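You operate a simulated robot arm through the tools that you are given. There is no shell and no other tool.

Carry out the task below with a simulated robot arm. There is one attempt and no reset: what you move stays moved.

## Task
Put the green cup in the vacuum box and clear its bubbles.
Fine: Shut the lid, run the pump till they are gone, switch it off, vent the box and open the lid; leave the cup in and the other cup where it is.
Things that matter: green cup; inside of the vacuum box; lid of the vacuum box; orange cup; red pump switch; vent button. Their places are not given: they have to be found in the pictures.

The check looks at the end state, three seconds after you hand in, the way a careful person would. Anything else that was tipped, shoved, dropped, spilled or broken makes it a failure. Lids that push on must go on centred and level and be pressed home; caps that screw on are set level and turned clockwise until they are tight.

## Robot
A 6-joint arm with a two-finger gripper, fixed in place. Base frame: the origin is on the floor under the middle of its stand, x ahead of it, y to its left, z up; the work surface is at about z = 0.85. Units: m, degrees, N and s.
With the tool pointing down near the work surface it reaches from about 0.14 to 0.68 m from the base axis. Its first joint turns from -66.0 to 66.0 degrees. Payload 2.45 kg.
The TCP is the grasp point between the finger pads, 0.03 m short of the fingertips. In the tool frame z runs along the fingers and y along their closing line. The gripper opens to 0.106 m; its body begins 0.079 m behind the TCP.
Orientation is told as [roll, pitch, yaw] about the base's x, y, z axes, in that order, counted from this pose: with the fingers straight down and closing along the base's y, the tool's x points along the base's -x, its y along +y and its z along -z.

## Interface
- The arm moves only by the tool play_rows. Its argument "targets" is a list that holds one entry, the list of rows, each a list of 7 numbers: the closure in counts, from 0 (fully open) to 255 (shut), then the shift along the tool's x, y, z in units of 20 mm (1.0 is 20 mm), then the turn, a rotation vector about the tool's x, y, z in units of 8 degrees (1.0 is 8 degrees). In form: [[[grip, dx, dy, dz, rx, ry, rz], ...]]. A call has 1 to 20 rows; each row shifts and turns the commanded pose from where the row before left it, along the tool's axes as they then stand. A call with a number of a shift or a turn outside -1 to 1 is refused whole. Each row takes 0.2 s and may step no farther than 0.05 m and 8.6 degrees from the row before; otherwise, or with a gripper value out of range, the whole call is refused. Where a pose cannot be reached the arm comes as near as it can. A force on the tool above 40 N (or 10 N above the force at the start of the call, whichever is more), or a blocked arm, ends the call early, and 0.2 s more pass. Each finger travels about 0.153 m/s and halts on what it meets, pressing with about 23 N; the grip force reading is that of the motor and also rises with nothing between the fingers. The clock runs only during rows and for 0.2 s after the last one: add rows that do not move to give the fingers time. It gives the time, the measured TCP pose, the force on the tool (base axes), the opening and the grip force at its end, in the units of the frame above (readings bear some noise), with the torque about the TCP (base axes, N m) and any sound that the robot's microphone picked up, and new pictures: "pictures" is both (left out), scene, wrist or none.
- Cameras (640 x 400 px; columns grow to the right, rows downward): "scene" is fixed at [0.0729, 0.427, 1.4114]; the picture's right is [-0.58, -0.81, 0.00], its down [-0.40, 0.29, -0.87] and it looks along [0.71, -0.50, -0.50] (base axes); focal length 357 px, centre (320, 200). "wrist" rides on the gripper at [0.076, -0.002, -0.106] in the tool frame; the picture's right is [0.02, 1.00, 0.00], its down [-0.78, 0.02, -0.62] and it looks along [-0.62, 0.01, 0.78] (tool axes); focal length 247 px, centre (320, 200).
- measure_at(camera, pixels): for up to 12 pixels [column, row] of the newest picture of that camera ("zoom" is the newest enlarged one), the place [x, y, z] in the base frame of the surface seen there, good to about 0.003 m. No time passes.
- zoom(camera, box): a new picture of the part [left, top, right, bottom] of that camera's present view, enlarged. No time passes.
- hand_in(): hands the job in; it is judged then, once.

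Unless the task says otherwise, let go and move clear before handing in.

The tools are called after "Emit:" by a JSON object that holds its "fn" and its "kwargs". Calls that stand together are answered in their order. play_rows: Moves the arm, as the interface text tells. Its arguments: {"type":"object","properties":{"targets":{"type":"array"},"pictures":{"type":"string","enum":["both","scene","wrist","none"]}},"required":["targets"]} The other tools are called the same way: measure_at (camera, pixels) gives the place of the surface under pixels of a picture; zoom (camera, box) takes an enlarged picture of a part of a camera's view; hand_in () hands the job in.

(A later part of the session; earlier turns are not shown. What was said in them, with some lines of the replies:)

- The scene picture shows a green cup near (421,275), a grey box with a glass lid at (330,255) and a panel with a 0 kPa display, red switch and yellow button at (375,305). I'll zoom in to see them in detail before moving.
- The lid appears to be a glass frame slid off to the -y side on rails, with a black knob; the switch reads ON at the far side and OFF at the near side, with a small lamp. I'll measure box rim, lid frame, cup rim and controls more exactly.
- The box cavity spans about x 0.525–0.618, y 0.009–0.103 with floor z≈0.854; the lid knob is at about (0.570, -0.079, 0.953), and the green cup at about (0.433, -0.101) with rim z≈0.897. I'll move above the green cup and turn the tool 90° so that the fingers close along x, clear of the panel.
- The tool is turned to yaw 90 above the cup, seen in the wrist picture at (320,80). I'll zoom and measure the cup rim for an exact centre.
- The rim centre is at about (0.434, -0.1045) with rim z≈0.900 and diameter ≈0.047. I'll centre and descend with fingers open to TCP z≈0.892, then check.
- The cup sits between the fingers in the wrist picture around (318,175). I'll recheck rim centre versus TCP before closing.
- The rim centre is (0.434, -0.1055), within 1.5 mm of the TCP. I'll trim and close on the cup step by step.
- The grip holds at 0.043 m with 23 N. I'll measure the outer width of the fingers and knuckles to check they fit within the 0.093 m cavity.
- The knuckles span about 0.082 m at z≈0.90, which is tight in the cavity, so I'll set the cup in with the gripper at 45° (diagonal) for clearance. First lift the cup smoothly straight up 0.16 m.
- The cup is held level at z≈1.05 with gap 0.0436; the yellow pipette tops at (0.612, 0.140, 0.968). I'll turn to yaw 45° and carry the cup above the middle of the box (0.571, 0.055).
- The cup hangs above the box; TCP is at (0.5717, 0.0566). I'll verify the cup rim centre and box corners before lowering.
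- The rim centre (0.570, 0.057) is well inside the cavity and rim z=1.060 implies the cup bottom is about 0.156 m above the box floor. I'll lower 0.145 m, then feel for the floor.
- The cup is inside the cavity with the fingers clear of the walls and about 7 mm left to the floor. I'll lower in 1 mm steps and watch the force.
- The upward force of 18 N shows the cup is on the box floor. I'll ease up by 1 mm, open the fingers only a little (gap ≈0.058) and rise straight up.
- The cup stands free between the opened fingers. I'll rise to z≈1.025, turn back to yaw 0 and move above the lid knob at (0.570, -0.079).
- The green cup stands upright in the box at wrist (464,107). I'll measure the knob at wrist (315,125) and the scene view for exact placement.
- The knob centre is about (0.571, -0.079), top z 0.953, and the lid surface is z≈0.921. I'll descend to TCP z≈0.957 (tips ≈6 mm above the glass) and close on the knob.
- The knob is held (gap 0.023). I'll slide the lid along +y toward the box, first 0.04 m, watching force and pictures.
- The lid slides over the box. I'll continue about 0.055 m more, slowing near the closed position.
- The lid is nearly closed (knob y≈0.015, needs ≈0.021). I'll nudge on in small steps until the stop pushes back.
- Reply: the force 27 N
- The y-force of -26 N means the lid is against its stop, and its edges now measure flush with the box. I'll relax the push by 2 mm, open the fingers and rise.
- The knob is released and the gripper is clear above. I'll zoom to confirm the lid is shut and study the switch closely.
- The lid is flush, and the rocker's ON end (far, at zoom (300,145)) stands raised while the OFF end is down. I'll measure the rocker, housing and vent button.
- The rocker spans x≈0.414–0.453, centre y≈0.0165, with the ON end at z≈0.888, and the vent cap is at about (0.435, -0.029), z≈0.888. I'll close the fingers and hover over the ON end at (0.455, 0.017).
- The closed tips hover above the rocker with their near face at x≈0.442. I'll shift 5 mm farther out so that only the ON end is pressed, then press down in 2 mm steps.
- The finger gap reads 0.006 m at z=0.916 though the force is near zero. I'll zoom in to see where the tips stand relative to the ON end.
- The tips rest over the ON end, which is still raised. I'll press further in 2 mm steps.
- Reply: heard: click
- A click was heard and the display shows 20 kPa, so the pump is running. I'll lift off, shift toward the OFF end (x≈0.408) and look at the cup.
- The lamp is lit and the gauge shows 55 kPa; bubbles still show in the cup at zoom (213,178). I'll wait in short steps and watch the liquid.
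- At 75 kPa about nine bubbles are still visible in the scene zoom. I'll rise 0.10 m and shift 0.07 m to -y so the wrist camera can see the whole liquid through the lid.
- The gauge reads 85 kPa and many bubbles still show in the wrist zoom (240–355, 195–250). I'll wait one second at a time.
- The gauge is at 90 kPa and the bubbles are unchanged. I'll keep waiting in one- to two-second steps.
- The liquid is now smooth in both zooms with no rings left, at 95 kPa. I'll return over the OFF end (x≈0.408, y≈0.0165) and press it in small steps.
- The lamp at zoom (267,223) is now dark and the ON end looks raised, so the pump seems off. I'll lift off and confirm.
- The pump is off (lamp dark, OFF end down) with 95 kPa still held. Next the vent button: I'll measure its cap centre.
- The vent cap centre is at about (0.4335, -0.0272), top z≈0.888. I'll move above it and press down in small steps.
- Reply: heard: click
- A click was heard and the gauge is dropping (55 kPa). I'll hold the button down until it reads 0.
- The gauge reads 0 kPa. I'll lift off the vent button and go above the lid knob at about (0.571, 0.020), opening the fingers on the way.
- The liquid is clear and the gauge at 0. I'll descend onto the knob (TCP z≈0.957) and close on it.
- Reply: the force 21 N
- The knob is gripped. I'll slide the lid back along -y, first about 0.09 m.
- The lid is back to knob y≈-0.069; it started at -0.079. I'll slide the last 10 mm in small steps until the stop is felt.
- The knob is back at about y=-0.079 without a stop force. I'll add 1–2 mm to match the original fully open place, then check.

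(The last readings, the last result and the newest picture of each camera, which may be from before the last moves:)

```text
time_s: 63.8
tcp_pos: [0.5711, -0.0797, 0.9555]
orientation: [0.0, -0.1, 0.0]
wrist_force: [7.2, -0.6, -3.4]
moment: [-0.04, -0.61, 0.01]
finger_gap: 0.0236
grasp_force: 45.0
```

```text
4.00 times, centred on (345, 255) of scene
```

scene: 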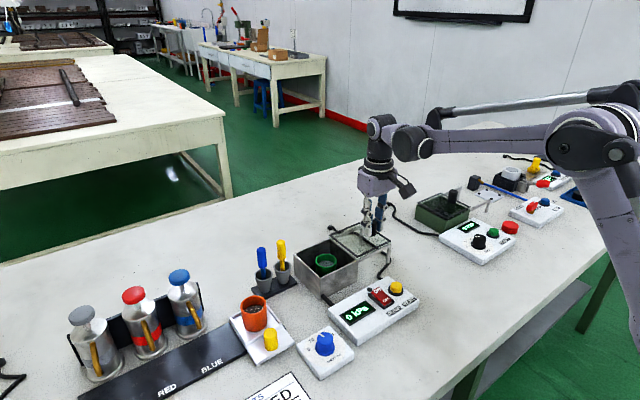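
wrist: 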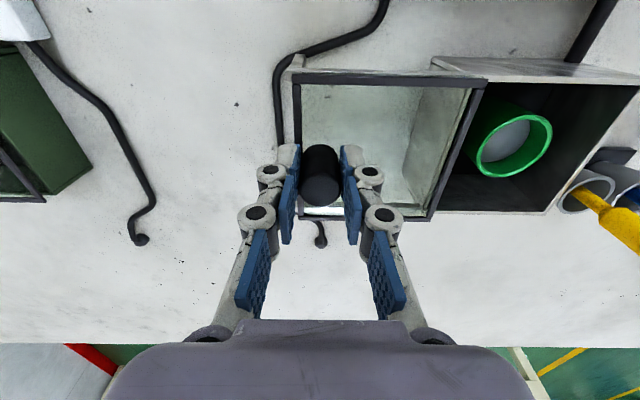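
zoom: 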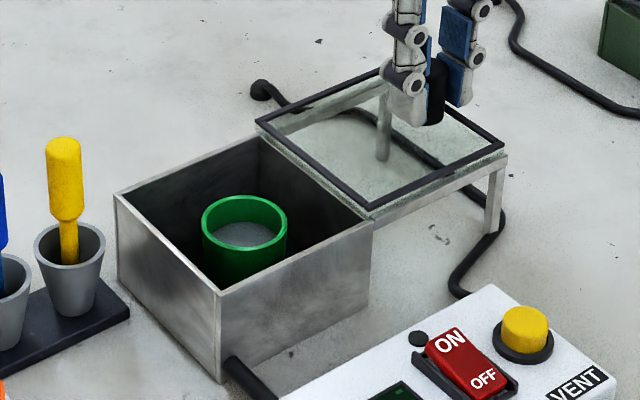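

The lid is back at its original open place (frame corners at zoom (502,145) and (370,208)) and the cup stands clear and bubble-free. I'll release the knob, rise and back away.

Emit:
{"fn": "play_rows", "kwargs": {"targets": [[[210, 0, 0, 0, 0, 0, 0], [180, 0, 0, 0, 0, 0, 0], [150, 0, 0, 0, 0, 0, 0], [115, 0, 0, 0, 0, 0, 0], [115, 0, 0, 0, 0, 0, 0], [115, 0, 0, -0.5, 0, 0, 0], [115, 0, 0, -1, 0, 0, 0], [115, 0, 0, -1, 0, 0, 0], [115, 0, 0, -1, 0, 0, 0], [115, 0, 0, -1, 0, 0, 0], [115, 0, 0, -1, 0, 0, 0], [115, 0, 0, -1, 0, 0, 0], [115, 0.8, 0, -1, 0, 0, 0], [115, 1, 0, -1, 0, 0, 0], [115, 1, 0, -1, 0, 0, 0], [115, 1, 0, -0.5, 0, 0, 0], [115, 1, 0, 0, 0, 0, 0], [115, 0, 0, 0, 0, 0, 0]]]}}

Emit:
{"fn": "zoom", "kwargs": {"camera": "scene", "box": [220, 205, 440, 355]}}

Emit:
{"fn": "zoom", "kwargs": {"camera": "scene", "box": [285, 205, 405, 305]}}

```text
time_s: 67.6
tcp_pos: [0.4751, -0.0807, 1.1567]
orientation: [0.0, 0.0, 0.0]
wrist_force: [0.8, -0.8, -0.9]
moment: [0.01, 0.03, 0.01]
finger_gap: 0.0582
grasp_force: 0.1
```

scene: 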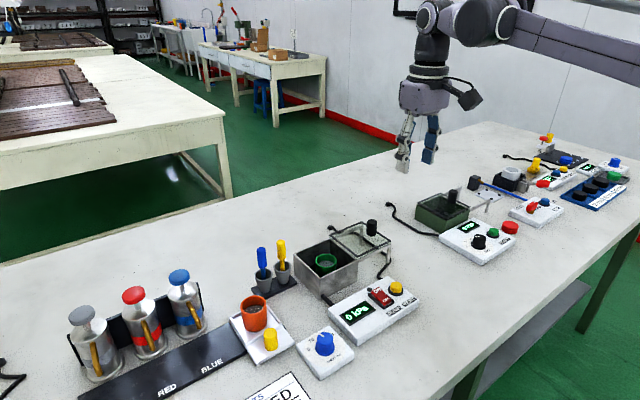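
wrist: 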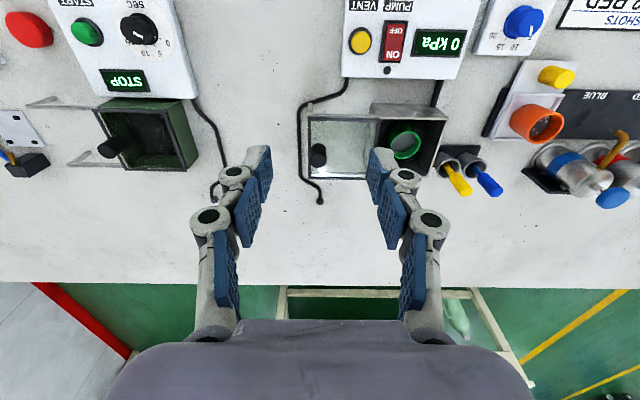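

```text
2.67 times, centred on (330, 280) of scene
```

zoom: 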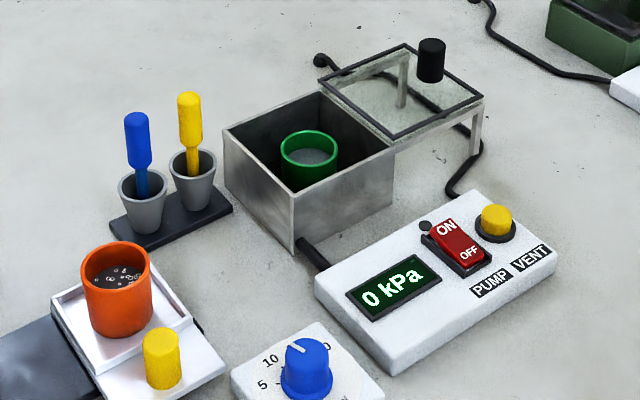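

```text
4.00 times, centred on (345, 255) of scene
```

zoom: 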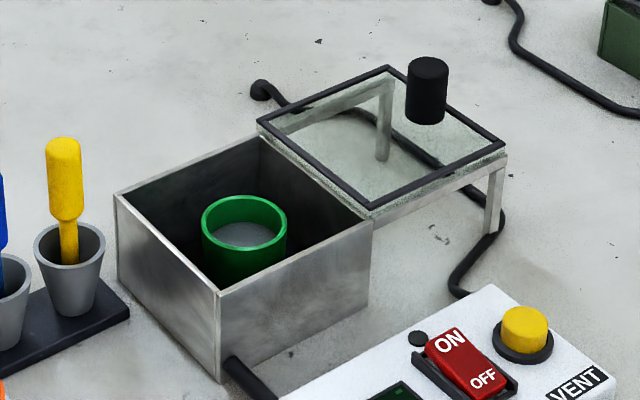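

The end state looks right: lid open, gauge 0 kPa, switch OFF with lamp dark, orange cup untouched. One last look into the green cup through the wrist camera at (404,145).

Emit:
{"fn": "zoom", "kwargs": {"camera": "wrist", "box": [375, 110, 445, 180]}}

```text
5.71 times, centred on (410, 145) of wrist
```

zoom: 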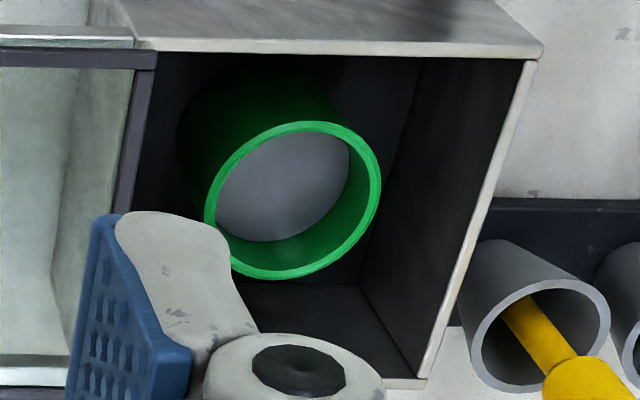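

The green cup stands upright in the open box and its liquid is smooth with no bubbles; the gripper is clear. I'm handing in.

Emit:
{"fn": "hand_in", "kwargs": {}}

```text
The job is handed in.
```

The green cup is in the vacuum box with its bubbles gone, and I've handed the job in. No result from the check has come back yet.

- **Cup:** it stands upright in the box. The last close-up showed smooth liquid with no bubbles.
- **Pump:** I ran it to 95 kPa, until no bubbles showed from either camera, then switched it off. The pump lamp is dark.
- **Vent:** I held the vent button until the gauge read 0 kPa.
- **Lid:** it was shut against its stop for the pumping. It is now slid back to its starting open position.
- **Other items:** the orange cup was not touched, and nothing looked moved or spilled in the last pictures. The gripper is open and clear of the box.
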